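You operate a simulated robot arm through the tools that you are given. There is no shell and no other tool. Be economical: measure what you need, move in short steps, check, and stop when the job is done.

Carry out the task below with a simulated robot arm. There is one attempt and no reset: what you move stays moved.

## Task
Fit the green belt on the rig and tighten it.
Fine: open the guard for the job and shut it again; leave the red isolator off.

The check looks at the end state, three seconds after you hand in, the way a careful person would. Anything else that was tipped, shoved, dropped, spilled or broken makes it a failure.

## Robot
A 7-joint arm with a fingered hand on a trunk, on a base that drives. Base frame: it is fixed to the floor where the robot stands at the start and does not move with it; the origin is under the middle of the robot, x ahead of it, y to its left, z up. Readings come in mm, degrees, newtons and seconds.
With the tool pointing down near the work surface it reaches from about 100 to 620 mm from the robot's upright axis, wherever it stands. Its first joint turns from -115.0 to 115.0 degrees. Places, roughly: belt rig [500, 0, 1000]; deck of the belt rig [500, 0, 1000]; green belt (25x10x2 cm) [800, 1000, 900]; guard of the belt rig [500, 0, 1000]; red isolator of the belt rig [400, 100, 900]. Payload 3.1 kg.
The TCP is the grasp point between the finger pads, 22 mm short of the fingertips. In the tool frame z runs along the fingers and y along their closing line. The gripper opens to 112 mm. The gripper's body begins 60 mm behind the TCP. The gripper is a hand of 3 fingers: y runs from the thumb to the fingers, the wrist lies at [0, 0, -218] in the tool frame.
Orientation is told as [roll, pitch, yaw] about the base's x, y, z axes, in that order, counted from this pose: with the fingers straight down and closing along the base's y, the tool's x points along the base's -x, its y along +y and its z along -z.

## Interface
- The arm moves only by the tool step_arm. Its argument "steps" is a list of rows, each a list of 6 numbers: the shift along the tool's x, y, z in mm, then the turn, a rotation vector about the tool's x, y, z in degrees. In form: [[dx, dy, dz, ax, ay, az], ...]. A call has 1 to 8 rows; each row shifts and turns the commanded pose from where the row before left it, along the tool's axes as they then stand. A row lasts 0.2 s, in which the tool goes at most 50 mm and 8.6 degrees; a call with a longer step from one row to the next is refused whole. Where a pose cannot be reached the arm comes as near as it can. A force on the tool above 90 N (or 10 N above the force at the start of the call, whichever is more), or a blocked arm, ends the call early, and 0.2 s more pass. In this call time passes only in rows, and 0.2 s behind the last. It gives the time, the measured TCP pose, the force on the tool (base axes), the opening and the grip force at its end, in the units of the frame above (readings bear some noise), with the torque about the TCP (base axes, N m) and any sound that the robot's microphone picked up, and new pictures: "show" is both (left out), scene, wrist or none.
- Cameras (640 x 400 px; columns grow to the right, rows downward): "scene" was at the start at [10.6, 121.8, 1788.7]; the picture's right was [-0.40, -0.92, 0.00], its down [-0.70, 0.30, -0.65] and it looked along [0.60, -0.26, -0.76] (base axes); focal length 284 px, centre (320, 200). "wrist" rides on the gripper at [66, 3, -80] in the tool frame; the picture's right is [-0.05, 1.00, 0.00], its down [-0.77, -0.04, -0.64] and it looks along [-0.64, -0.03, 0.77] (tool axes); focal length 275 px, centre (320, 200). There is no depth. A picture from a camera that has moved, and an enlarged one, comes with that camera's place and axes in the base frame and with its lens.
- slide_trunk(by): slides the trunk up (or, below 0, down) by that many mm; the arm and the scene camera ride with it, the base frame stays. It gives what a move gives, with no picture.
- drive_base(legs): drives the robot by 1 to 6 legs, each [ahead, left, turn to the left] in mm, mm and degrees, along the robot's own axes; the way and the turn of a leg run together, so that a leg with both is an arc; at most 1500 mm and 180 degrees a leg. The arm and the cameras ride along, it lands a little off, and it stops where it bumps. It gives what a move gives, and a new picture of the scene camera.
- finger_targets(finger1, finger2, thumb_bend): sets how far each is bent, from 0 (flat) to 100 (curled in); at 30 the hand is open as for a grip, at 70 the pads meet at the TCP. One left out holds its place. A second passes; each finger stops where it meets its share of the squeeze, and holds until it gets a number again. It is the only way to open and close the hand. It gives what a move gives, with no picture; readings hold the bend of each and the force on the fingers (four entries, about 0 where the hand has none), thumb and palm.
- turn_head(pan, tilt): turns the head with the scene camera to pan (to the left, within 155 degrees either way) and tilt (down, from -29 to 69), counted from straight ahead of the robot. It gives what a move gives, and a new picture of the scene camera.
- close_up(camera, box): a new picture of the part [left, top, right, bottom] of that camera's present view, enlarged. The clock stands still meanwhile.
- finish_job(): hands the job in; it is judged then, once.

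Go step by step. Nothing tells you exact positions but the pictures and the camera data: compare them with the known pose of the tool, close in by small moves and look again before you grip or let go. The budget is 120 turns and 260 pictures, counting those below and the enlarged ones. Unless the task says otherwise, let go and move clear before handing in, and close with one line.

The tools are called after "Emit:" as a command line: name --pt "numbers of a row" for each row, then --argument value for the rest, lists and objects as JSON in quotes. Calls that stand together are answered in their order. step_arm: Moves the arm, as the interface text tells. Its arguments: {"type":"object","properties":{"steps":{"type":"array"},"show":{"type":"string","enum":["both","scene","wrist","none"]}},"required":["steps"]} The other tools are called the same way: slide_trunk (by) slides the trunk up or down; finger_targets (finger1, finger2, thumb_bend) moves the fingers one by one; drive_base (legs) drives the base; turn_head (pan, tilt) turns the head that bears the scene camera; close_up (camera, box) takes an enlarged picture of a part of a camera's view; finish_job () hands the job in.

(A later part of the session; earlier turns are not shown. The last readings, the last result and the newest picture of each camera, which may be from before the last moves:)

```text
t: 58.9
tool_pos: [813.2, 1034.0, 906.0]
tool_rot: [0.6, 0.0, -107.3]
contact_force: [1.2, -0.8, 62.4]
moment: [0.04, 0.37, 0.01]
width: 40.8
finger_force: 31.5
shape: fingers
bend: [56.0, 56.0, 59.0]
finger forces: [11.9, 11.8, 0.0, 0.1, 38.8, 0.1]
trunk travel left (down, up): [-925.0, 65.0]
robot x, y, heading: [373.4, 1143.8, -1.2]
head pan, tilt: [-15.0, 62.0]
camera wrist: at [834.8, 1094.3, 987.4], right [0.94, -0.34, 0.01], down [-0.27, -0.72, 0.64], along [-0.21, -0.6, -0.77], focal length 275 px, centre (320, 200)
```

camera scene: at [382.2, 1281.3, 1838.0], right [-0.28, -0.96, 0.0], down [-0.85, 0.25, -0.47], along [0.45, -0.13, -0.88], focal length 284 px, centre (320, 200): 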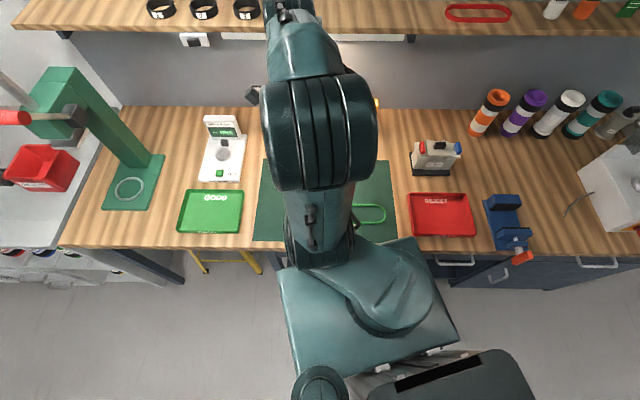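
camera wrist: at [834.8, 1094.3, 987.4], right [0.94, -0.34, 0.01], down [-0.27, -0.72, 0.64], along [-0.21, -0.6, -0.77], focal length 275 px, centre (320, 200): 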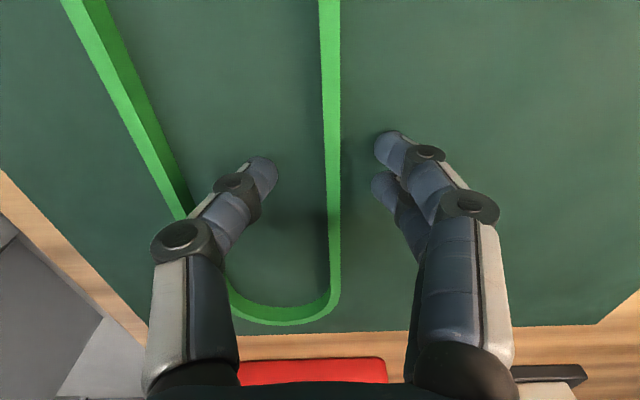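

That pressed the mat, because the fingertips reach lower when less curled. I'll raise, set a nearly closed opening around the belt, and then lower to just touch.

Emit:
step_arm --pt "0 0 -8 0 0 0" --pt "0 2 -6 0 0 0" --show "none"

Emit:
finger_targets --finger1 65 --finger2 65 --thumb_bend 65

Emit:
close_up --camera "wrist" --box '[200, 80, 440, 240]'

```text
t: 59.5
tool_pos: [816.1, 1031.9, 916.6]
tool_rot: [-0.1, 0.1, -107.4]
contact_force: [-1.1, -0.2, 0.5]
moment: [0.02, 0.01, -0.02]
width: 40.5
finger_force: 0.1
shape: fingers
bend: [55.0, 55.0, 55.0]
finger forces: [0.1, 0.0, 0.0, 0.0, 0.1, 0.0]
trunk travel left (down, up): [-925.0, 65.0]
robot x, y, heading: [377.1, 1146.0, -1.1]
head pan, tilt: [-15.0, 62.0]
```

```text
t: 60.5
tool_pos: [817.6, 1031.8, 915.8]
tool_rot: [-0.1, 0.0, -107.4]
contact_force: [0.4, -0.2, 0.2]
moment: [-0.02, 0.02, 0.02]
width: 14.6
finger_force: 0.1
shape: fingers
bend: [65.0, 65.0, 65.0]
finger forces: [0.0, 0.0, 0.0, 0.0, 0.0, 0.0]
trunk travel left (down, up): [-925.0, 65.0]
robot x, y, heading: [377.5, 1141.3, -1.4]
head pan, tilt: [-15.0, 62.0]
```

```text
2.50 times, centred on (320, 160) of wrist
camera zoom: at [840.5, 1092.4, 996.1], right [0.94, -0.34, 0.0], down [-0.26, -0.73, 0.64], along [-0.22, -0.6, -0.77], focal length 688 px, centre (320, 300)
```

zoom: 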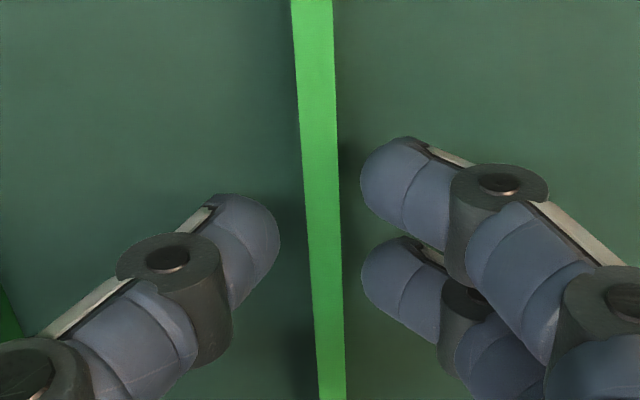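

Centred between the pads. Lowering to about TCP 905.

Emit:
step_arm --pt "0 0 6 0 0 0" --pt "0 0 5 0 0 0" --show "none"

```text
t: 61.1
tool_pos: [816.7, 1030.9, 905.0]
tool_rot: [0.1, 0.0, -107.4]
contact_force: [0.7, 0.3, 6.9]
moment: [-0.02, -0.04, -0.04]
width: 14.3
finger_force: 3.8
shape: fingers
bend: [65.0, 65.0, 65.0]
finger forces: [1.9, 1.8, 0.0, 0.0, 3.7, 0.0]
trunk travel left (down, up): [-925.0, 65.0]
robot x, y, heading: [378.4, 1142.6, -1.4]
head pan, tilt: [-15.0, 62.0]
```

Just touching the mat. I'll close stepwise.

Emit:
finger_targets --finger1 69 --finger2 69 --thumb_bend 69

Emit:
step_arm --pt "0 0 2.5 0 0 0" --show "none"

Emit:
finger_targets --finger1 73 --finger2 73 --thumb_bend 73

```text
t: 62.1
tool_pos: [816.6, 1031.1, 903.7]
tool_rot: [0.0, 0.0, -107.3]
contact_force: [0.1, 0.7, 0.8]
moment: [-0.04, 0.01, 0.02]
width: 6.1
finger_force: 1.3
shape: fingers
bend: [69.0, 68.0, 69.0]
finger forces: [0.3, 0.3, 0.0, 0.0, 1.0, 0.0]
trunk travel left (down, up): [-925.0, 65.0]
robot x, y, heading: [375.0, 1143.9, -1.4]
head pan, tilt: [-15.0, 62.0]
```

```text
t: 62.5
tool_pos: [816.2, 1031.3, 903.0]
tool_rot: [0.2, 0.0, -107.3]
contact_force: [1.1, 1.3, 17.1]
moment: [0.08, 0.04, -0.06]
width: 5.9
finger_force: 9.5
shape: fingers
bend: [69.0, 69.0, 69.0]
finger forces: [4.2, 4.3, 0.0, 0.0, 9.9, 0.1]
trunk travel left (down, up): [-925.0, 65.0]
robot x, y, heading: [373.6, 1146.2, -1.2]
head pan, tilt: [-15.0, 62.0]
```

```text
t: 63.5
tool_pos: [815.6, 1031.5, 903.7]
tool_rot: [0.0, 0.0, -107.3]
contact_force: [-2.3, 1.1, 8.7]
moment: [0.06, 0.2, 0.02]
width: 3.7
finger_force: 10.8
shape: fingers
bend: [71.0, 71.0, 71.0]
finger forces: [2.8, 2.9, 0.0, 0.0, 16.3, 0.0]
trunk travel left (down, up): [-925.0, 65.0]
robot x, y, heading: [374.5, 1147.0, -1.2]
head pan, tilt: [-15.0, 62.0]
```

Gripping at belt thickness with about 10 N. I'll lift a little and check.

Emit:
step_arm --pt "0 0 -6 0 0 0" --pt "0 0 -14 0 0 0" --show "wrist"

Emit:
close_up --camera "wrist" --box '[140, 0, 520, 340]'

```text
t: 64.1
tool_pos: [816.9, 1030.7, 921.8]
tool_rot: [0.0, 0.1, -107.3]
contact_force: [0.9, -0.5, -0.8]
moment: [0.0, -0.04, -0.02]
width: 4.4
finger_force: 5.2
shape: fingers
bend: [72.0, 72.0, 69.0]
finger forces: [2.7, 2.6, 0.0, 0.1, 5.4, 0.1]
trunk travel left (down, up): [-925.0, 65.0]
robot x, y, heading: [376.8, 1144.5, -1.3]
head pan, tilt: [-15.0, 62.0]
camera wrist: at [840.1, 1091.7, 1002.0], right [0.94, -0.34, 0.0], down [-0.26, -0.73, 0.64], along [-0.22, -0.6, -0.77], focal length 275 px, centre (320, 200)
```

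wrist: 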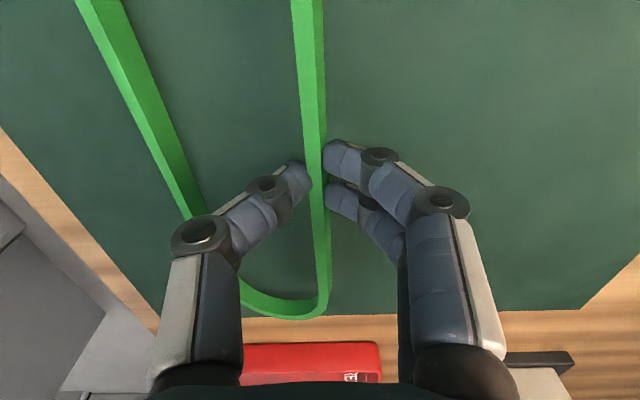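

```text
1.18 times, centred on (330, 170) of wrist
camera zoom: at [840.1, 1091.7, 1002.0], right [0.94, -0.34, 0.0], down [-0.26, -0.73, 0.64], along [-0.22, -0.6, -0.77], focal length 324 px, centre (308, 235)
```

zoom: 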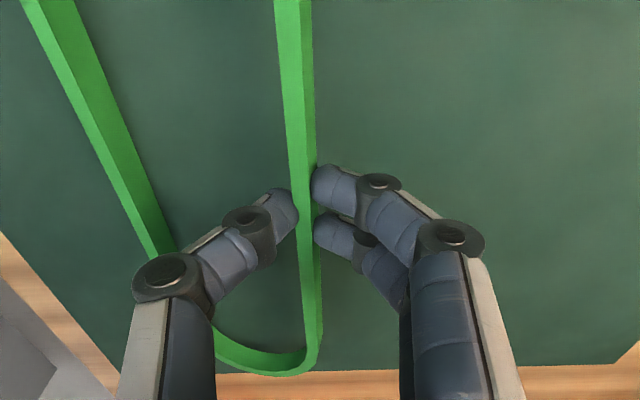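

The belt appears to lift with the hand. I'll raise it well clear and check.

Emit:
step_arm --pt "0 0 -30 0 0 0" --pt "0 0 -40 0 0 0" --pt "0 0 -40 0 0 0" --pt "0 0 -40 0 0 0" --pt "0 0 -40 0 0 0" --pt "0 0 -40 0 0 0" --show "both"

```text
t: 65.5
tool_pos: [817.2, 1030.9, 1149.3]
tool_rot: [0.0, 0.0, -107.3]
contact_force: [0.2, 0.6, -0.4]
moment: [0.01, -0.03, 0.02]
width: 4.5
finger_force: 4.6
shape: fingers
bend: [72.0, 72.0, 69.0]
finger forces: [2.6, 2.4, 0.0, 0.0, 5.0, 0.0]
trunk travel left (down, up): [-925.0, 65.0]
robot x, y, heading: [383.7, 1144.2, -1.4]
head pan, tilt: [-15.0, 62.0]
camera scene: at [380.7, 1281.4, 1772.9], right [-0.28, -0.96, 0.0], down [-0.85, 0.25, -0.47], along [0.45, -0.13, -0.88], focal length 284 px, centre (320, 200)
camera wrist: at [841.3, 1092.3, 1230.8], right [0.94, -0.34, 0.0], down [-0.26, -0.73, 0.64], along [-0.22, -0.6, -0.77], focal length 275 px, centre (320, 200)
```

scene: 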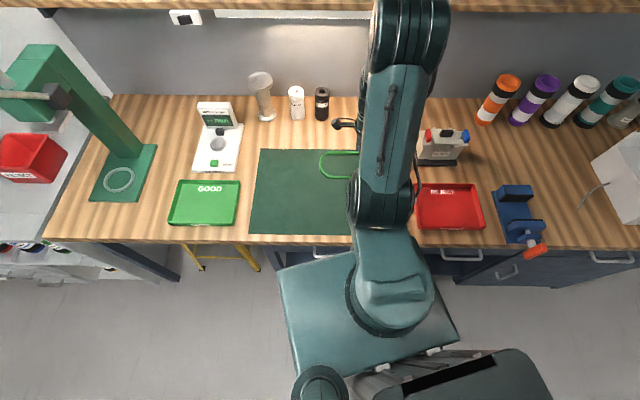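
wrist: 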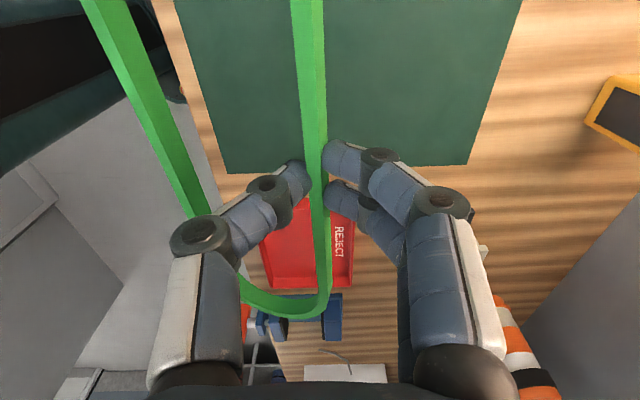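

The belt is held level. I'll raise a bit and drive back along the bench to the rig.

Emit:
step_arm --pt "0 0 -40 0 0 0" --pt "0 0 -40 0 0 0" --show "none"

Emit:
drive_base --legs '[[-331, -1163, 1.3]]'

Emit:
close_up --camera "wrist" --box '[0, 0, 640, 400]'

```text
t: 66.1
tool_pos: [820.4, 1034.9, 1231.4]
tool_rot: [-0.1, 0.0, -107.3]
contact_force: [1.0, -0.4, 0.0]
moment: [-0.04, 0.0, 0.01]
width: 4.1
finger_force: 5.1
shape: fingers
bend: [72.0, 72.0, 69.0]
finger forces: [2.4, 2.4, 0.0, 0.0, 5.2, 0.0]
trunk travel left (down, up): [-925.0, 65.0]
robot x, y, heading: [382.6, 1145.4, -1.2]
head pan, tilt: [-15.0, 62.0]
```

```text
t: 72.3
tool_pos: [479.4, -133.7, 1229.3]
tool_rot: [0.1, 0.0, -105.2]
contact_force: [0.9, 0.0, -1.8]
moment: [0.0, -0.05, 0.0]
width: 4.2
finger_force: 5.6
shape: fingers
bend: [72.0, 72.0, 69.0]
finger forces: [2.6, 2.5, 0.1, 0.0, 5.3, 0.1]
trunk travel left (down, up): [-925.0, 65.0]
robot x, y, heading: [32.1, -33.0, 0.8]
head pan, tilt: [-15.0, 62.0]
camera scene: at [30.7, 100.8, 1773.0], right [-0.25, -0.97, 0.0], down [-0.86, 0.22, -0.47], along [0.45, -0.12, -0.88], focal length 284 px, centre (320, 200)
```

scene: 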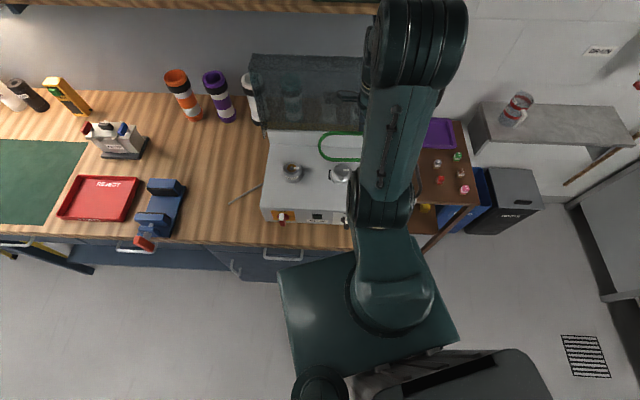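

```text
1.00 times, centred on (320, 200) of wrist
camera zoom: at [498.7, -70.6, 1310.5], right [0.95, -0.31, 0.0], down [-0.24, -0.73, 0.64], along [-0.2, -0.6, -0.77], focal length 275 px, centre (320, 200)
```

zoom: 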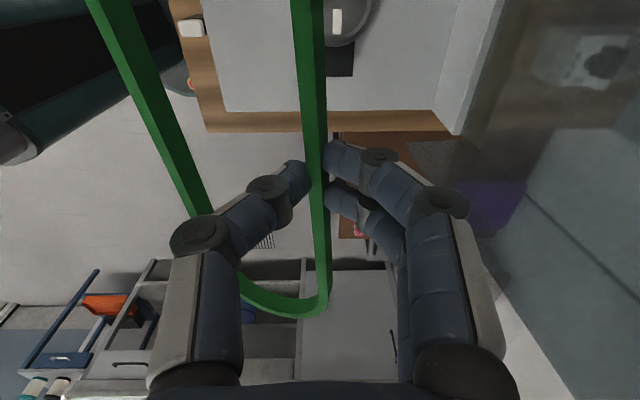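

Back at the rig with the belt in hand. Measuring the pulleys from the head camera.

Emit:
close_up --camera "scene" --box '[250, 120, 370, 230]'

```text
3.64 times, centred on (310, 175) of scene
camera zoom: at [30.7, 100.8, 1773.0], right [-0.25, -0.97, 0.0], down [-0.86, 0.22, -0.47], along [0.45, -0.12, -0.88], focal length 1033 px, centre (356, 291)
```

zoom: 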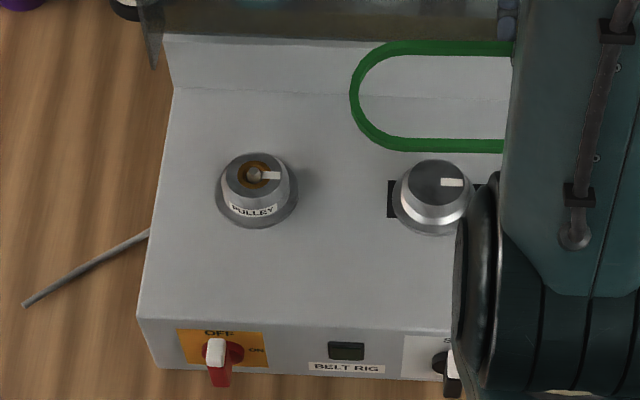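

Pulley tops are at z≈1032: left at about (544, 57), right at (500, -93). I'll move the belt over them at a safe height and check the alignment.

Emit:
step_arm --pt "32.5 12 0 0 0 1.1" --pt "32.5 12 0 0 0 0" --pt "32.5 12 0 0 0 0" --pt "32.5 12 0 0 0 0" --pt "0 0 40 0 0 0" --pt "0 0 40 0 0 0" --pt "0 0 40 0 0 0" --pt "0 0 19 0 0 0" --show "both"

Emit:
close_up --camera "scene" --box '[250, 90, 410, 230]'

Emit:
close_up --camera "wrist" --box '[100, 0, 540, 320]'

```text
t: 74.1
tool_pos: [559.0, -19.8, 1091.0]
tool_rot: [0.1, 0.0, -106.4]
contact_force: [0.9, -0.2, -0.9]
moment: [-0.01, 0.03, -0.02]
width: 4.4
finger_force: 5.0
shape: fingers
bend: [72.0, 72.0, 69.0]
finger forces: [2.5, 2.6, 0.1, 0.0, 5.2, 0.1]
trunk travel left (down, up): [-925.0, 65.0]
robot x, y, heading: [30.7, -35.3, 0.8]
head pan, tilt: [-15.0, 62.0]
camera scene: at [30.8, 100.4, 1773.1], right [-0.25, -0.97, 0.0], down [-0.86, 0.22, -0.47], along [0.45, -0.12, -0.88], focal length 284 px, centre (320, 200)
camera wrist: at [581.0, 41.6, 1171.1], right [0.94, -0.33, 0.0], down [-0.25, -0.73, 0.64], along [-0.21, -0.6, -0.77], focal length 275 px, centre (320, 200)
```

scene: 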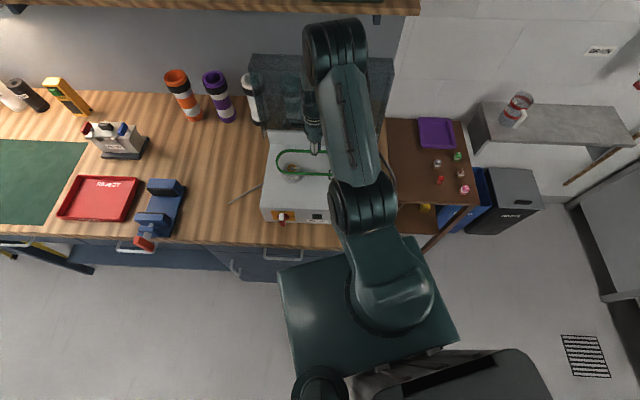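
wrist: 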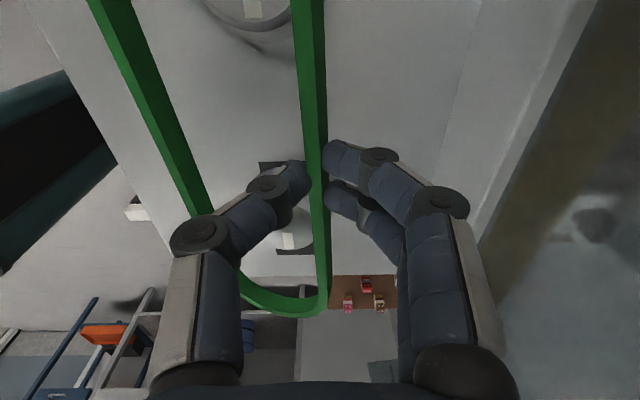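

```text
2.86 times, centred on (330, 160) of scene
camera zoom: at [30.8, 100.4, 1773.1], right [-0.25, -0.97, 0.0], down [-0.86, 0.22, -0.47], along [0.45, -0.12, -0.88], focal length 812 px, centre (291, 314)
```

zoom: 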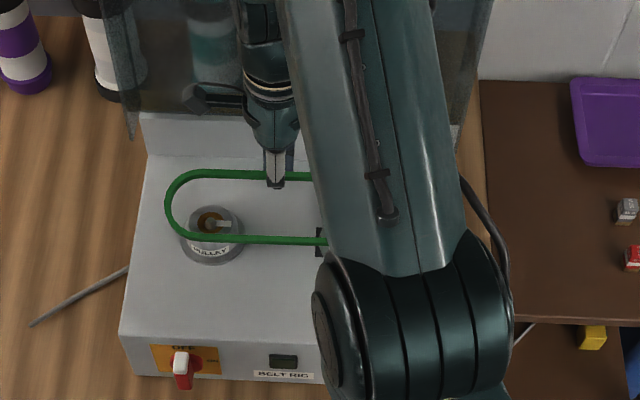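

```text
1.25 times, centred on (320, 160) of wrist
camera zoom: at [581.0, 41.6, 1171.1], right [0.94, -0.33, 0.0], down [-0.25, -0.73, 0.64], along [-0.21, -0.6, -0.77], focal length 344 px, centre (320, 250)
```

zoom: 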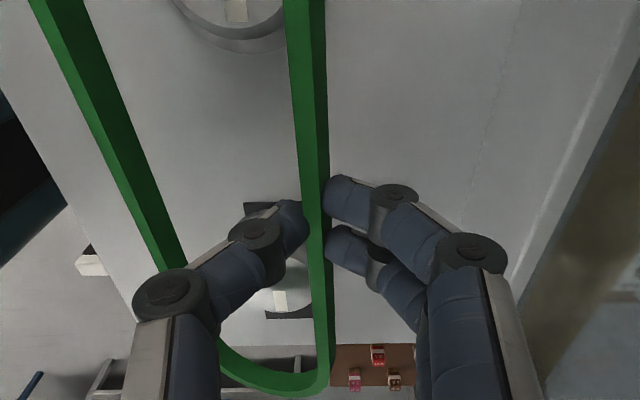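

The belt sags about 15° toward the robot side, and the pulley axis is about 6 mm further toward +y than the belt centreline. I'll lean the hand to level the belt, correct the offset, and lower to just above the pulleys.

Emit:
step_arm --pt "6 6 0 5 0 0" --pt "0 0 0 5 0 0" --pt "0 4.3 24.6 0 0 0" --show "none"

Emit:
close_up --camera "scene" --box '[260, 110, 380, 200]'

Emit:
close_up --camera "wrist" --box '[100, 0, 540, 320]'

```text
t: 74.9
tool_pos: [567.3, -14.6, 1065.6]
tool_rot: [-10.1, 0.0, -106.5]
contact_force: [0.5, 1.4, -0.3]
moment: [0.02, -0.03, 0.01]
width: 4.3
finger_force: 4.8
shape: fingers
bend: [72.0, 72.0, 69.0]
finger forces: [2.6, 2.6, 0.0, 0.1, 5.2, 0.1]
trunk travel left (down, up): [-925.0, 65.0]
robot x, y, heading: [29.5, -32.7, 0.7]
head pan, tilt: [-15.0, 62.0]
```

```text
4.44 times, centred on (320, 155) of scene
camera zoom: at [31.3, 101.2, 1773.0], right [-0.25, -0.97, 0.0], down [-0.86, 0.22, -0.47], along [0.45, -0.12, -0.88], focal length 1262 px, centre (320, 400)
```

zoom: 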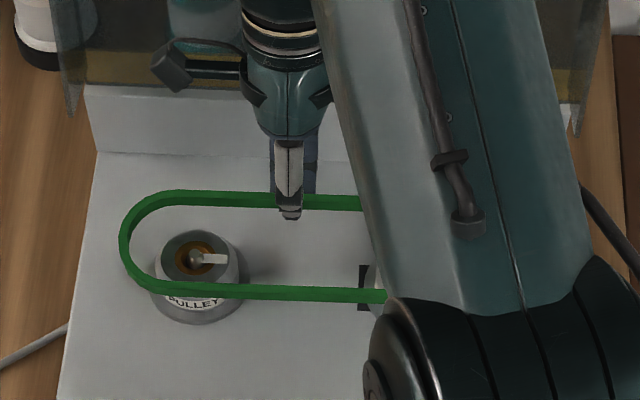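

```text
1.25 times, centred on (320, 160) of wrist
camera zoom: at [602.1, 41.5, 1145.2], right [0.93, -0.32, -0.17], down [-0.15, -0.76, 0.63], along [-0.34, -0.56, -0.75], focal length 344 px, centre (320, 250)
```

zoom: 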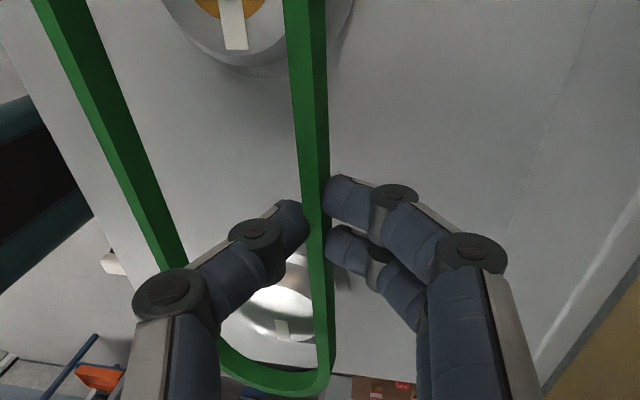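

Nearly centred. I'll shift 4 mm toward +y and 3 mm along the axis, then lower over the pulley tops.

Emit:
step_arm --pt "3 4 0 0 0 0" --pt "0 1.7 9.8 0 0 0" --pt "0 1.4 7.9 0 0 0" --show "none"

Emit:
close_up --camera "scene" --box '[260, 110, 380, 200]'

Emit:
close_up --camera "wrist" --box '[100, 0, 540, 320]'

```text
t: 75.7
tool_pos: [573.5, -14.4, 1047.0]
tool_rot: [-10.1, -0.1, -106.4]
contact_force: [0.0, -0.5, -0.3]
moment: [0.0, 0.0, 0.02]
width: 4.0
finger_force: 5.4
shape: fingers
bend: [72.0, 72.0, 69.0]
finger forces: [2.5, 2.6, 0.0, 0.0, 5.1, 0.0]
trunk travel left (down, up): [-925.0, 65.0]
robot x, y, heading: [28.7, -35.3, 0.6]
head pan, tilt: [-15.0, 62.0]
```

```text
4.44 times, centred on (320, 155) of scene
camera zoom: at [30.8, 100.6, 1773.0], right [-0.25, -0.97, 0.0], down [-0.86, 0.22, -0.47], along [0.45, -0.12, -0.88], focal length 1262 px, centre (320, 400)
```

zoom: 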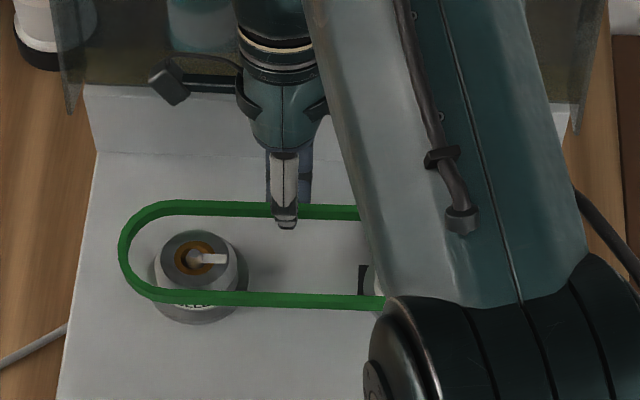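

```text
1.25 times, centred on (320, 160) of wrist
camera zoom: at [608.3, 43.3, 1126.3], right [0.93, -0.32, -0.17], down [-0.15, -0.76, 0.63], along [-0.34, -0.56, -0.75], focal length 344 px, centre (320, 250)
```

zoom: 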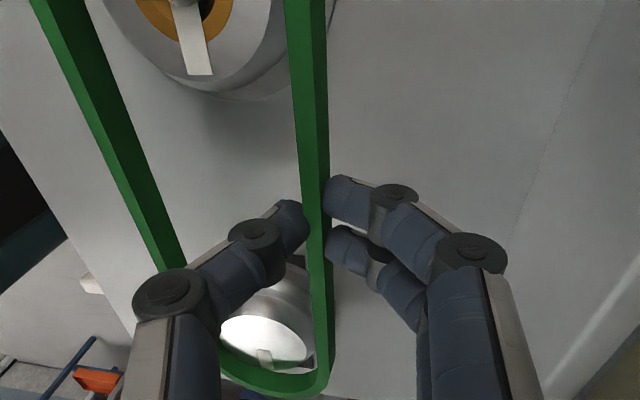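

Looking closer at the right end, where the pulley sits near the loop's end.

Emit:
close_up --camera "wrist" --box '[220, 200, 380, 330]'

```text
3.08 times, centred on (300, 265) of wrist
camera zoom: at [608.3, 43.3, 1126.3], right [0.93, -0.32, -0.17], down [-0.15, -0.76, 0.63], along [-0.34, -0.56, -0.75], focal length 847 px, centre (382, 0)
```

zoom: 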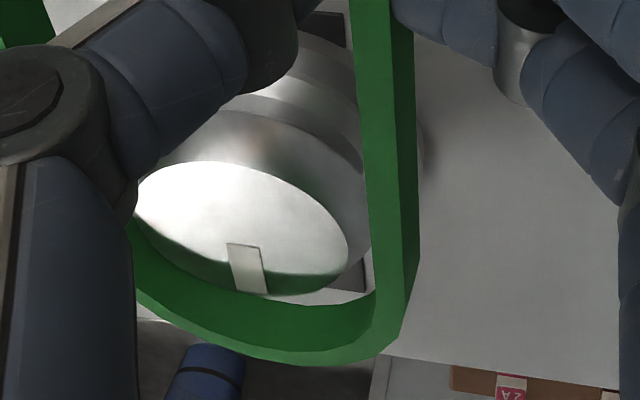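

The right pulley is close to the loop's right end while the left has ~16 mm to spare. I'll shift the belt 8 mm to the right and 3 mm toward the back, then lower 12 mm.

Emit:
step_arm --pt "-8 3 0 0 0 0" --pt "0 1 5.9 0 0 0" --pt "0 1 5.9 0 0 0" --show "none"

Emit:
close_up --camera "scene" --box '[260, 110, 380, 200]'

Emit:
close_up --camera "wrist" --box '[180, 130, 420, 330]'

```text
t: 76.5
tool_pos: [573.2, -23.7, 1034.7]
tool_rot: [-10.0, 0.1, -106.4]
contact_force: [-1.1, 0.5, -0.3]
moment: [0.0, 0.01, 0.02]
width: 4.3
finger_force: 4.8
shape: fingers
bend: [72.0, 72.0, 69.0]
finger forces: [2.2, 2.3, 0.0, 0.0, 5.0, 0.0]
trunk travel left (down, up): [-925.0, 65.0]
robot x, y, heading: [30.3, -39.2, 0.8]
head pan, tilt: [-15.0, 62.0]
```

```text
4.44 times, centred on (320, 155) of scene
camera zoom: at [30.8, 100.9, 1773.0], right [-0.25, -0.97, 0.0], down [-0.86, 0.22, -0.47], along [0.45, -0.12, -0.88], focal length 1262 px, centre (320, 400)
```

zoom: 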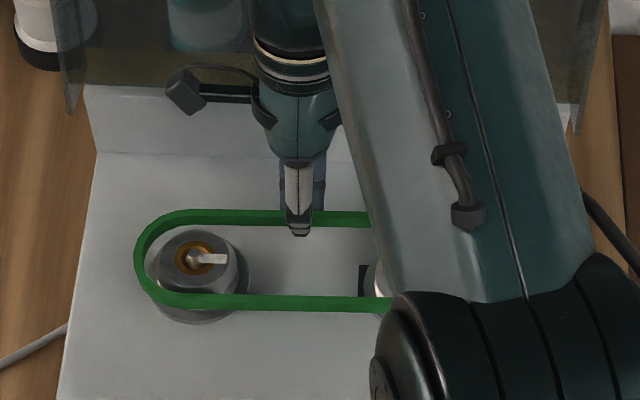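

```text
2.00 times, centred on (300, 230) of wrist
camera zoom: at [607.8, 33.7, 1114.3], right [0.93, -0.32, -0.17], down [-0.15, -0.76, 0.63], along [-0.34, -0.56, -0.75], focal length 551 px, centre (360, 140)
```

zoom: 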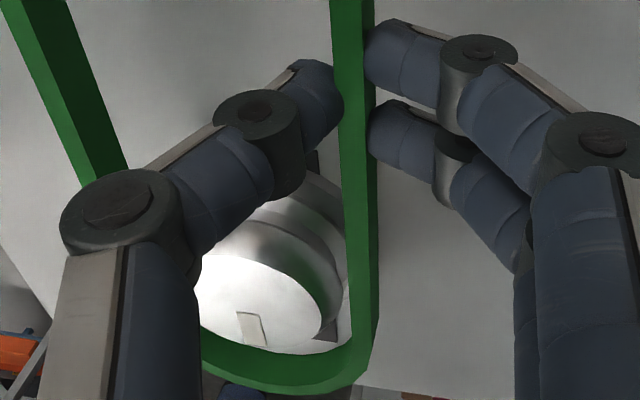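

Both pulleys are inside the loop with a few millimetres to spare and no contact. Lowering to just above the deck.

Emit:
step_arm --pt "0 0.9 4.9 0 0 0" --pt "0 0.9 4.9 0 0 0" --show "none"

Emit:
close_up --camera "scene" --box '[260, 110, 380, 200]'

Emit:
close_up --camera "wrist" --box '[100, 0, 540, 330]'

```text
t: 77.1
tool_pos: [571.9, -23.2, 1025.9]
tool_rot: [-10.1, 0.1, -106.4]
contact_force: [-0.1, 0.3, -0.1]
moment: [-0.03, -0.02, -0.01]
width: 4.6
finger_force: 4.9
shape: fingers
bend: [72.0, 72.0, 69.0]
finger forces: [2.4, 2.2, 0.0, 0.0, 5.0, 0.0]
trunk travel left (down, up): [-925.0, 65.0]
robot x, y, heading: [31.3, -38.3, 1.0]
head pan, tilt: [-15.0, 62.0]
```

```text
4.44 times, centred on (320, 155) of scene
camera zoom: at [30.7, 100.7, 1773.0], right [-0.25, -0.97, 0.0], down [-0.86, 0.22, -0.47], along [0.45, -0.12, -0.88], focal length 1262 px, centre (320, 400)
```

zoom: 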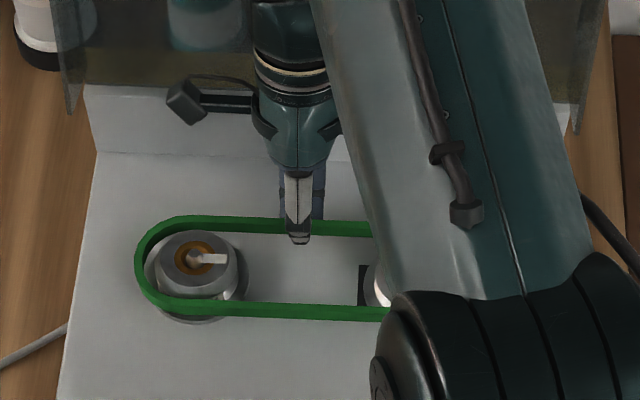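

```text
1.21 times, centred on (320, 165) of wrist
camera zoom: at [607.7, 34.0, 1104.4], right [0.93, -0.32, -0.17], down [-0.15, -0.76, 0.63], along [-0.34, -0.56, -0.75], focal length 334 px, centre (320, 242)
```

zoom: 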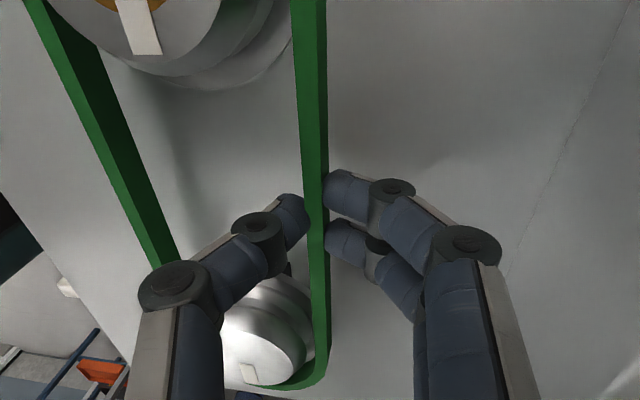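

The belt encircles both pulleys. Lowering the last few millimetres until contact.

Emit:
step_arm --pt "0 0.5 3 0 0 0" --pt "0 0.5 3 0 0 0" --show "none"

```text
t: 77.7
tool_pos: [572.3, -24.2, 1019.4]
tool_rot: [-9.9, 0.0, -106.4]
contact_force: [-0.7, 0.3, -0.3]
moment: [-0.02, 0.02, 0.0]
width: 4.4
finger_force: 4.5
shape: fingers
bend: [72.0, 72.0, 69.0]
finger forces: [2.2, 1.9, 0.0, 0.0, 5.0, 0.1]
trunk travel left (down, up): [-925.0, 65.0]
robot x, y, heading: [28.3, -34.5, 0.9]
head pan, tilt: [-15.0, 62.0]
```

Emit:
step_arm --pt "0 0.5 3 0 0 0" --pt "0 0.5 3 0 0 0" --show "none"

Emit:
close_up --camera "scene" --box '[260, 110, 380, 200]'

Emit:
close_up --camera "wrist" --box '[100, 0, 540, 330]'

```text
t: 78.3
tool_pos: [572.5, -23.6, 1015.2]
tool_rot: [-9.8, 0.1, -106.4]
contact_force: [2.1, 0.3, 14.8]
moment: [0.02, 0.02, -0.01]
width: 3.4
finger_force: 8.4
shape: fingers
bend: [73.0, 73.0, 71.0]
finger forces: [4.8, 4.5, 0.1, 0.1, 7.7, 0.1]
trunk travel left (down, up): [-925.0, 65.0]
robot x, y, heading: [29.7, -37.3, 0.6]
head pan, tilt: [-15.0, 62.0]
```

```text
4.44 times, centred on (320, 155) of scene
camera zoom: at [28.3, 100.7, 1773.3], right [-0.25, -0.97, 0.0], down [-0.85, 0.22, -0.47], along [0.46, -0.12, -0.88], focal length 1262 px, centre (320, 400)
```

zoom: 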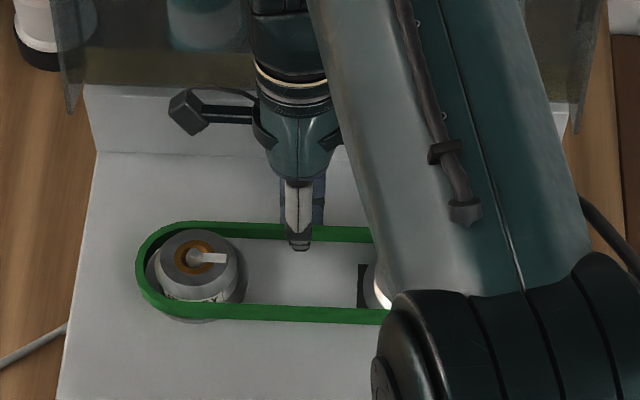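

```text
1.21 times, centred on (320, 165) of wrist
camera zoom: at [607.4, 33.6, 1093.7], right [0.93, -0.32, -0.17], down [-0.15, -0.76, 0.63], along [-0.33, -0.56, -0.76], focal length 334 px, centre (320, 242)
```

zoom: 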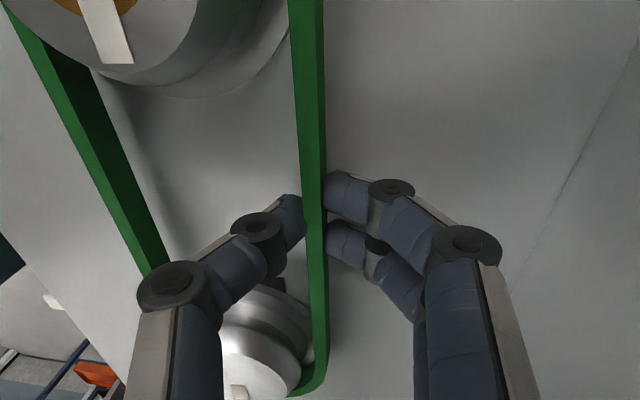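

Contact at the bottom. I'll back off 2 mm and release gently by a small opening.

Emit:
step_arm --pt "0 -0.3 -2.5 0 0 0" --show "none"

Emit:
finger_targets --finger1 64 --finger2 64 --thumb_bend 64

Emit:
close_up --camera "wrist" --box '[100, 0, 540, 330]'

Emit:
close_up --camera "scene" --box '[260, 110, 380, 200]'

```text
t: 78.7
tool_pos: [572.2, -23.3, 1015.3]
tool_rot: [-10.0, -0.1, -106.3]
contact_force: [0.5, -1.1, 7.6]
moment: [0.04, 0.04, 0.03]
width: 3.7
finger_force: 6.9
shape: fingers
bend: [72.0, 73.0, 71.0]
finger forces: [4.3, 4.0, 0.1, 0.0, 6.4, 0.0]
trunk travel left (down, up): [-925.0, 65.0]
robot x, y, heading: [28.6, -33.8, 0.7]
head pan, tilt: [-15.0, 62.0]
```

```text
t: 79.7
tool_pos: [572.4, -22.5, 1015.2]
tool_rot: [-10.1, 0.1, -106.4]
contact_force: [-1.2, 0.5, 3.7]
moment: [-0.01, 0.02, 0.03]
width: 12.7
finger_force: 2.3
shape: fingers
bend: [67.0, 67.0, 64.0]
finger forces: [1.7, 1.7, 0.0, 0.0, 0.0, 0.1]
trunk travel left (down, up): [-925.0, 65.0]
robot x, y, heading: [29.9, -38.0, 0.7]
head pan, tilt: [-15.0, 62.0]
```

```text
1.21 times, centred on (320, 165) of wrist
camera zoom: at [607.7, 34.4, 1094.5], right [0.93, -0.32, -0.17], down [-0.15, -0.76, 0.63], along [-0.34, -0.56, -0.75], focal length 334 px, centre (320, 242)
```

zoom: 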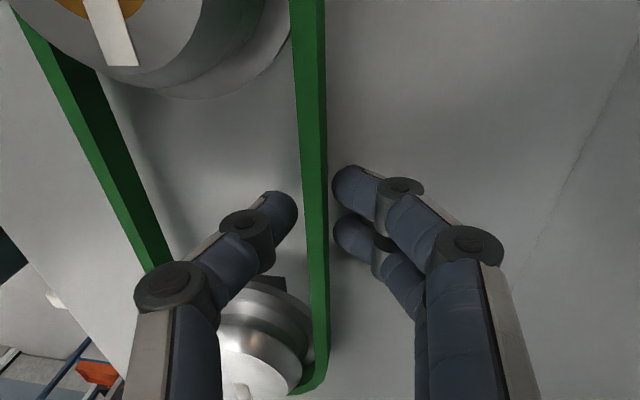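

```text
4.44 times, centred on (320, 155) of scene
camera zoom: at [29.5, 100.8, 1773.0], right [-0.25, -0.97, 0.0], down [-0.86, 0.22, -0.47], along [0.46, -0.12, -0.88], focal length 1262 px, centre (320, 400)
```

zoom: 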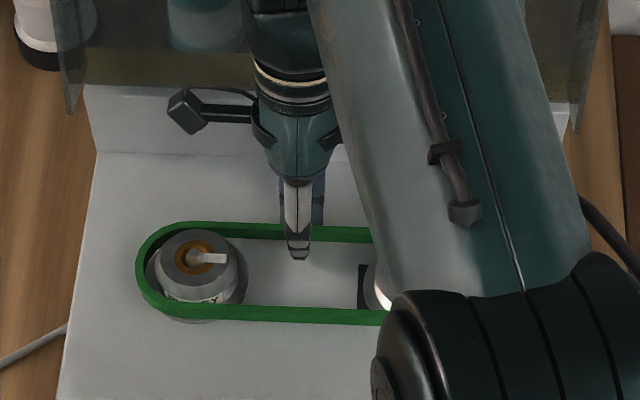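

Released with the belt staying in place. I'll rise straight up and retract toward the robot.

Emit:
step_arm --pt "0 -1.7 -9.8 0 0 0" --pt "0 -3.5 -19.7 0 0 0" --pt "0 -5.2 -29.5 0 0 0" --pt "0 -6.9 -39.4 -5 0 0" --pt "0 -3.5 -39.4 -5 0 0" --pt "0 -40 -20 0 0 0" --pt "0 -45 0 0 0 0" --pt "0 -45 0 0 0 0" --show "both"

Emit:
close_up --camera "wrist" --box '[240, 0, 560, 200]'

```text
t: 81.5
tool_pos: [445.2, 15.2, 1176.9]
tool_rot: [0.1, 0.0, -106.5]
contact_force: [0.1, 0.2, 0.3]
moment: [0.01, -0.03, -0.05]
width: 16.2
finger_force: 0.1
shape: fingers
bend: [64.0, 64.0, 64.0]
finger forces: [0.1, 0.0, 0.0, 0.0, 0.0, 0.0]
trunk travel left (down, up): [-925.0, 65.0]
robot x, y, heading: [32.7, -36.5, 0.5]
head pan, tilt: [-15.0, 62.0]
camera scene: at [28.2, 101.6, 1772.9], right [-0.25, -0.97, 0.0], down [-0.85, 0.22, -0.47], along [0.46, -0.12, -0.88], focal length 284 px, centre (320, 200)
camera wrist: at [467.4, 76.2, 1256.6], right [0.94, -0.33, 0.0], down [-0.25, -0.73, 0.64], along [-0.21, -0.6, -0.77], focal length 275 px, centre (320, 200)
```

scene: 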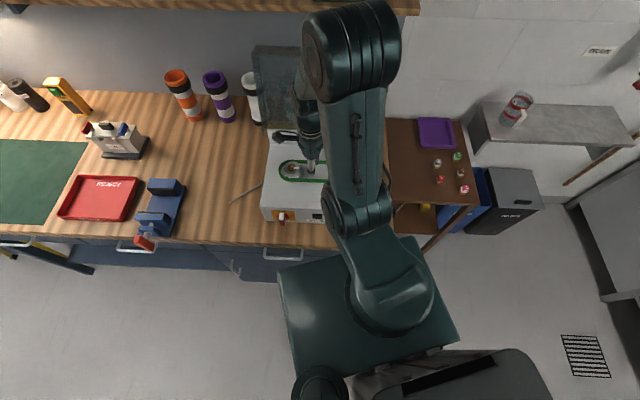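
wrist: 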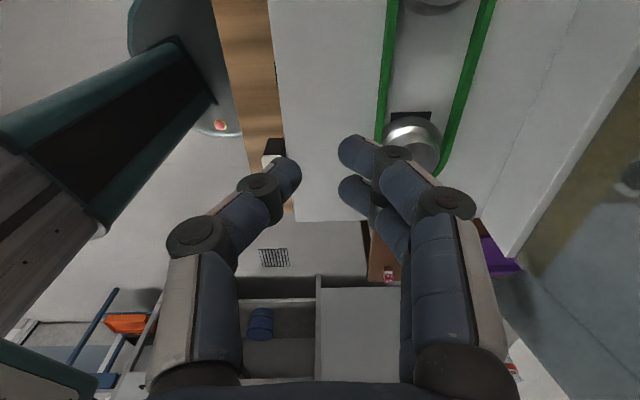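

```text
2.00 times, centred on (400, 100) of wrist
camera zoom: at [467.4, 76.2, 1256.6], right [0.94, -0.33, 0.0], down [-0.25, -0.73, 0.64], along [-0.21, -0.6, -0.77], focal length 551 px, centre (160, 400)
```

zoom: 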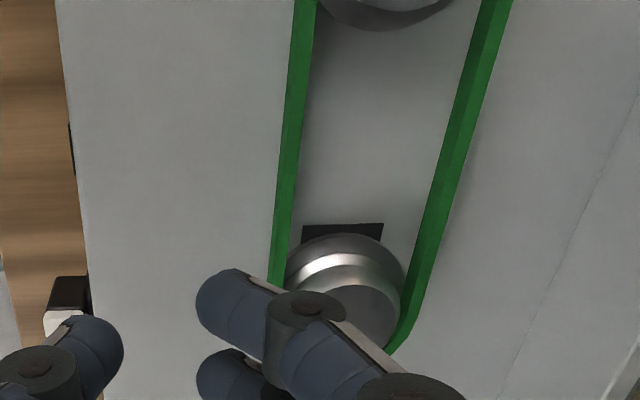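

The belt sits around both pulleys. Next is the tension knob on the front panel (right side). I'll back the base off about 300 mm so the hand can approach the knob horizontally, and look at it.

Emit:
drive_base --legs '[[-288, 85, 0]]'

Emit:
turn_head --pan -12 --tilt 48

Emit:
close_up --camera "scene" --box '[200, 100, 400, 240]'

```text
t: 83.5
tool_pos: [162.9, 95.7, 1174.9]
tool_rot: [-0.1, 0.0, -106.4]
contact_force: [0.3, -0.1, -0.2]
moment: [0.01, -0.04, -0.02]
width: 16.1
finger_force: 0.0
shape: fingers
bend: [64.0, 64.0, 64.0]
finger forces: [0.0, 0.0, 0.0, 0.0, 0.0, 0.0]
trunk travel left (down, up): [-925.0, 65.0]
robot x, y, heading: [-252.8, 45.1, 0.9]
head pan, tilt: [-15.0, 62.0]
camera scene: at [-252.7, 181.7, 1773.0], right [-0.25, -0.97, 0.0], down [-0.86, 0.22, -0.47], along [0.45, -0.12, -0.88], focal length 284 px, centre (320, 200)
```

scene: 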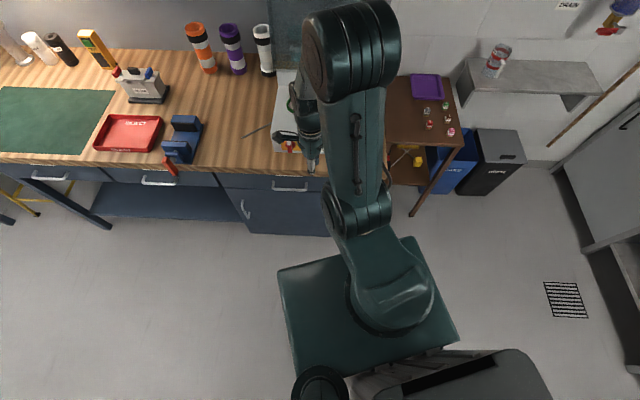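

```text
t: 84.3
tool_pos: [162.5, 96.8, 1175.1]
tool_rot: [-0.1, 0.0, -106.4]
contact_force: [0.5, -0.6, 0.1]
moment: [-0.02, 0.01, -0.04]
width: 16.2
finger_force: 0.1
shape: fingers
bend: [64.0, 64.0, 64.0]
finger forces: [0.0, 0.1, 0.0, 0.0, 0.1, 0.1]
trunk travel left (down, up): [-925.0, 65.0]
robot x, y, heading: [-255.3, 41.3, 0.6]
head pan, tilt: [-12.0, 48.0]
camera scene: at [-239.2, 182.5, 1790.5], right [-0.2, -0.98, 0.0], down [-0.73, 0.15, -0.67], along [0.66, -0.13, -0.74], focal length 284 px, centre (320, 200)
```

scene: 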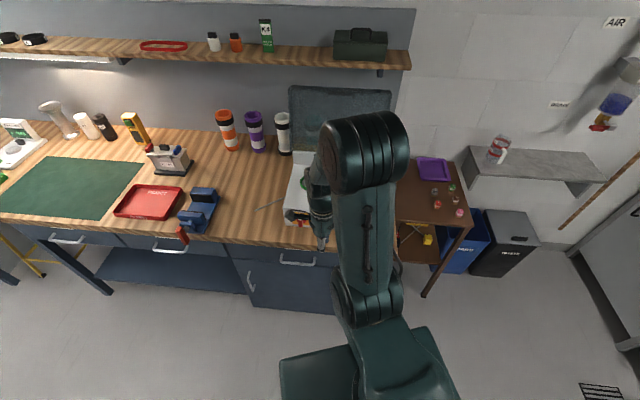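

```text
2.86 times, centred on (300, 170) of scene
camera zoom: at [-239.2, 182.5, 1790.5], right [-0.2, -0.98, 0.0], down [-0.73, 0.15, -0.67], along [0.66, -0.13, -0.74], focal length 812 px, centre (377, 286)
```

zoom: 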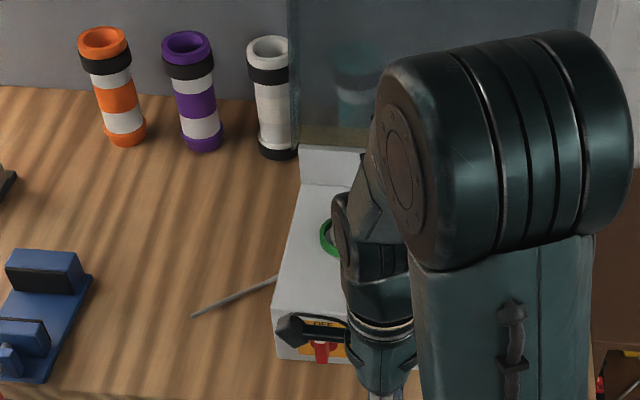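

First I'll move the hand forward in front of the rig, then rotate it to horizontal, pointing at the panel.

Emit:
step_arm --pt "-20.4 34.7 8 0 0 0" --pt "-20.4 34.7 8 0 0 0" --pt "-20.4 34.7 8 0 0 0" --pt "-20.4 34.7 8 0 0 0" --pt "-20.4 34.7 8 0 0 0" --pt "0 0 0 -8.2 0 0" --pt "0 0 0 -8.2 0 0" --pt "0 0 0 -8.2 0 0" --show "none"

Emit:
step_arm --pt "0 0 0 -8.2 0 0" --pt "0 0 0 -8.2 0 0" --pt "0 0 0 -8.2 0 0" --pt "0 0 0 -8.2 0 0" --pt "0 0 0 -8.2 0 0" --pt "0 0 0 -8.2 0 0" --pt "0 0 0 -8.2 0 0" --pt "0 0 0 -8 0 0" --show "both"

```text
t: 86.1
tool_pos: [301.5, -50.2, 1135.5]
tool_rot: [24.7, -0.1, -106.3]
contact_force: [0.0, 0.2, 0.3]
moment: [-0.05, -0.01, 0.01]
width: 16.4
finger_force: 0.1
shape: fingers
bend: [64.0, 64.0, 64.0]
finger forces: [0.0, 0.0, 0.0, 0.1, 0.0, 0.0]
trunk travel left (down, up): [-925.0, 65.0]
robot x, y, heading: [-254.1, 46.6, 0.9]
head pan, tilt: [-12.0, 48.0]
```

```text
t: 87.9
tool_pos: [300.9, -50.9, 1135.3]
tool_rot: [90.1, 0.0, -106.4]
contact_force: [0.6, 0.2, 0.1]
moment: [0.03, 0.0, 0.03]
width: 16.4
finger_force: 0.0
shape: fingers
bend: [64.0, 64.0, 64.0]
finger forces: [0.0, 0.0, 0.0, 0.1, 0.0, 0.0]
trunk travel left (down, up): [-925.0, 65.0]
robot x, y, heading: [-255.6, 46.5, 0.5]
head pan, tilt: [-12.0, 48.0]
camera scene: at [-238.3, 182.7, 1790.6], right [-0.2, -0.98, 0.0], down [-0.73, 0.15, -0.67], along [0.66, -0.13, -0.74], focal length 284 px, centre (320, 200)
camera wrist: at [243.3, 33.5, 1138.2], right [-0.01, -0.04, 1.0], down [-0.83, -0.56, -0.04], along [0.56, -0.83, -0.03], focal length 275 px, centre (320, 200)
```

scene: 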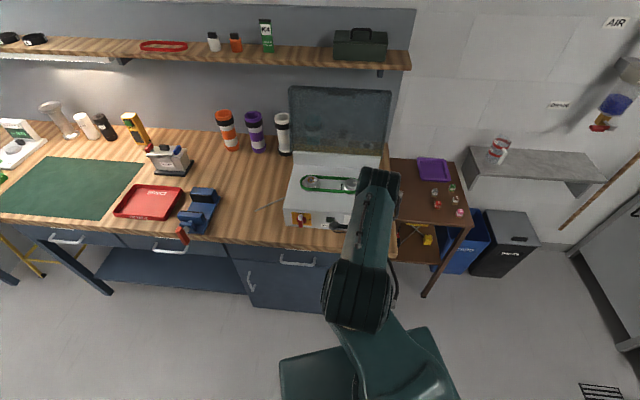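
wrist: 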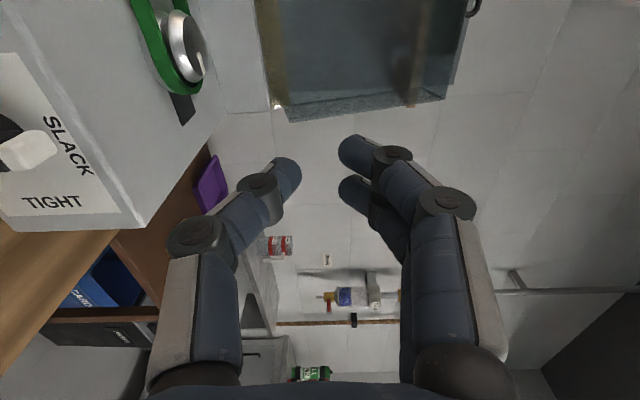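

Hand is horizontal now and the knob is visible. Close-ups to locate it.

Emit:
close_up --camera "scene" --box '[270, 160, 390, 240]'

Emit:
close_up --camera "wrist" --box '[0, 60, 200, 240]'

```text
5.00 times, centred on (330, 200) of scene
camera zoom: at [-238.3, 182.7, 1790.6], right [-0.2, -0.98, 0.0], down [-0.73, 0.15, -0.67], along [0.66, -0.13, -0.74], focal length 1420 px, centre (270, 200)
```

zoom: 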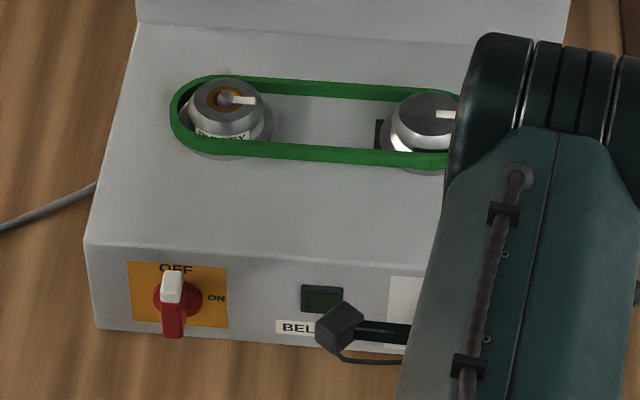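

```text
2.22 times, centred on (100, 150) of wrist
camera zoom: at [243.3, 33.5, 1138.2], right [-0.01, -0.04, 1.0], down [-0.83, -0.56, -0.04], along [0.56, -0.83, -0.03], focal length 612 px, centre (809, 311)
```

zoom: 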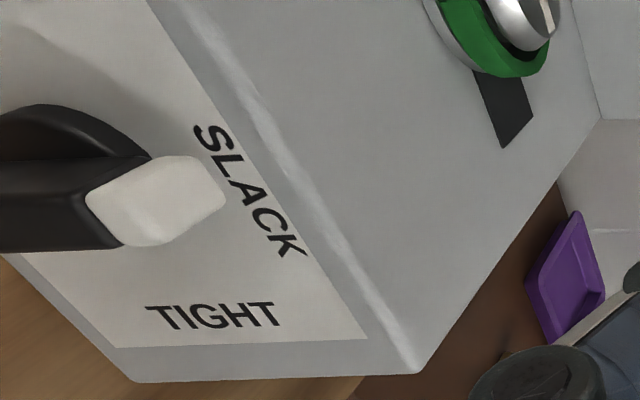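

The pointer is at SLACK, with the knob centre near (363, -72, 957). I'll roll the hand 90° so the fingers straddle the upright bar, with the camera on top.

Emit:
step_arm --pt "0 0 0 0 0 8.2" --pt "0 0 0 0 0 8.2" --pt "0 0 0 0 0 8.2" --pt "0 0 0 0 0 8.2" --pt "0 0 0 0 0 8.2" --pt "0 0 0 0 0 8.2" --pt "0 0 0 0 0 8.2" --pt "0 0 0 0 0 8.2" --show "none"

Emit:
step_arm --pt "0 0 0 0 0 8.2" --pt "0 0 0 0 0 8.2" --pt "0 0 0 0 0 8" --show "both"

```text
t: 89.7
tool_pos: [300.4, -50.7, 1135.8]
tool_rot: [89.9, 65.7, -106.5]
contact_force: [0.4, 0.9, -1.2]
moment: [0.01, 0.0, -0.04]
width: 16.6
finger_force: 0.2
shape: fingers
bend: [64.0, 64.0, 64.0]
finger forces: [0.1, 0.0, 0.1, 0.0, 0.0, 0.1]
trunk travel left (down, up): [-925.0, 65.0]
robot x, y, heading: [-255.5, 49.5, 0.8]
head pan, tilt: [-12.0, 48.0]
```

```text
t: 90.5
tool_pos: [301.3, -51.6, 1135.7]
tool_rot: [-75.5, 89.9, 88.1]
contact_force: [0.2, 0.8, -0.6]
moment: [0.02, 0.01, 0.0]
width: 16.3
finger_force: 0.0
shape: fingers
bend: [64.0, 64.0, 64.0]
finger forces: [0.0, 0.0, 0.1, 0.0, 0.0, 0.1]
trunk travel left (down, up): [-925.0, 65.0]
robot x, y, heading: [-252.5, 44.7, 0.7]
head pan, tilt: [-12.0, 48.0]
camera scene: at [-238.5, 182.4, 1790.6], right [-0.2, -0.98, 0.0], down [-0.73, 0.15, -0.67], along [0.66, -0.13, -0.74], focal length 284 px, centre (320, 200)
camera wrist: at [223.3, -32.5, 1202.2], right [-0.28, -0.96, -0.05], down [-0.6, 0.22, -0.77], along [0.75, -0.19, -0.64], focal length 275 px, centre (320, 200)
```

scene: 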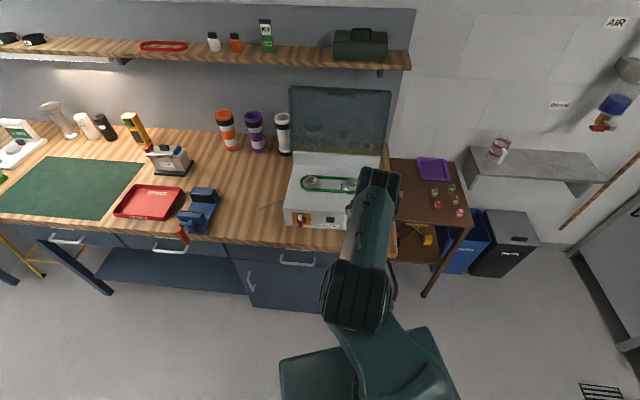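
wrist: 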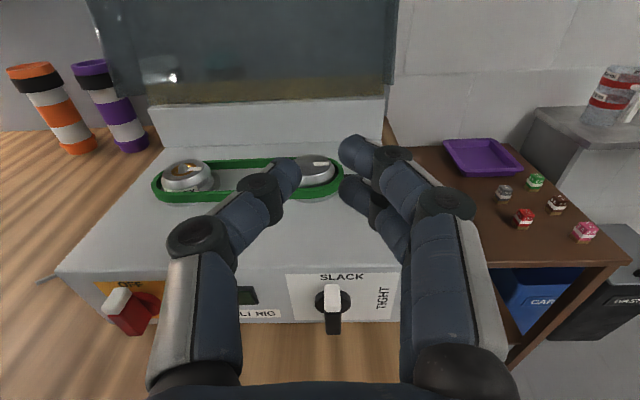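

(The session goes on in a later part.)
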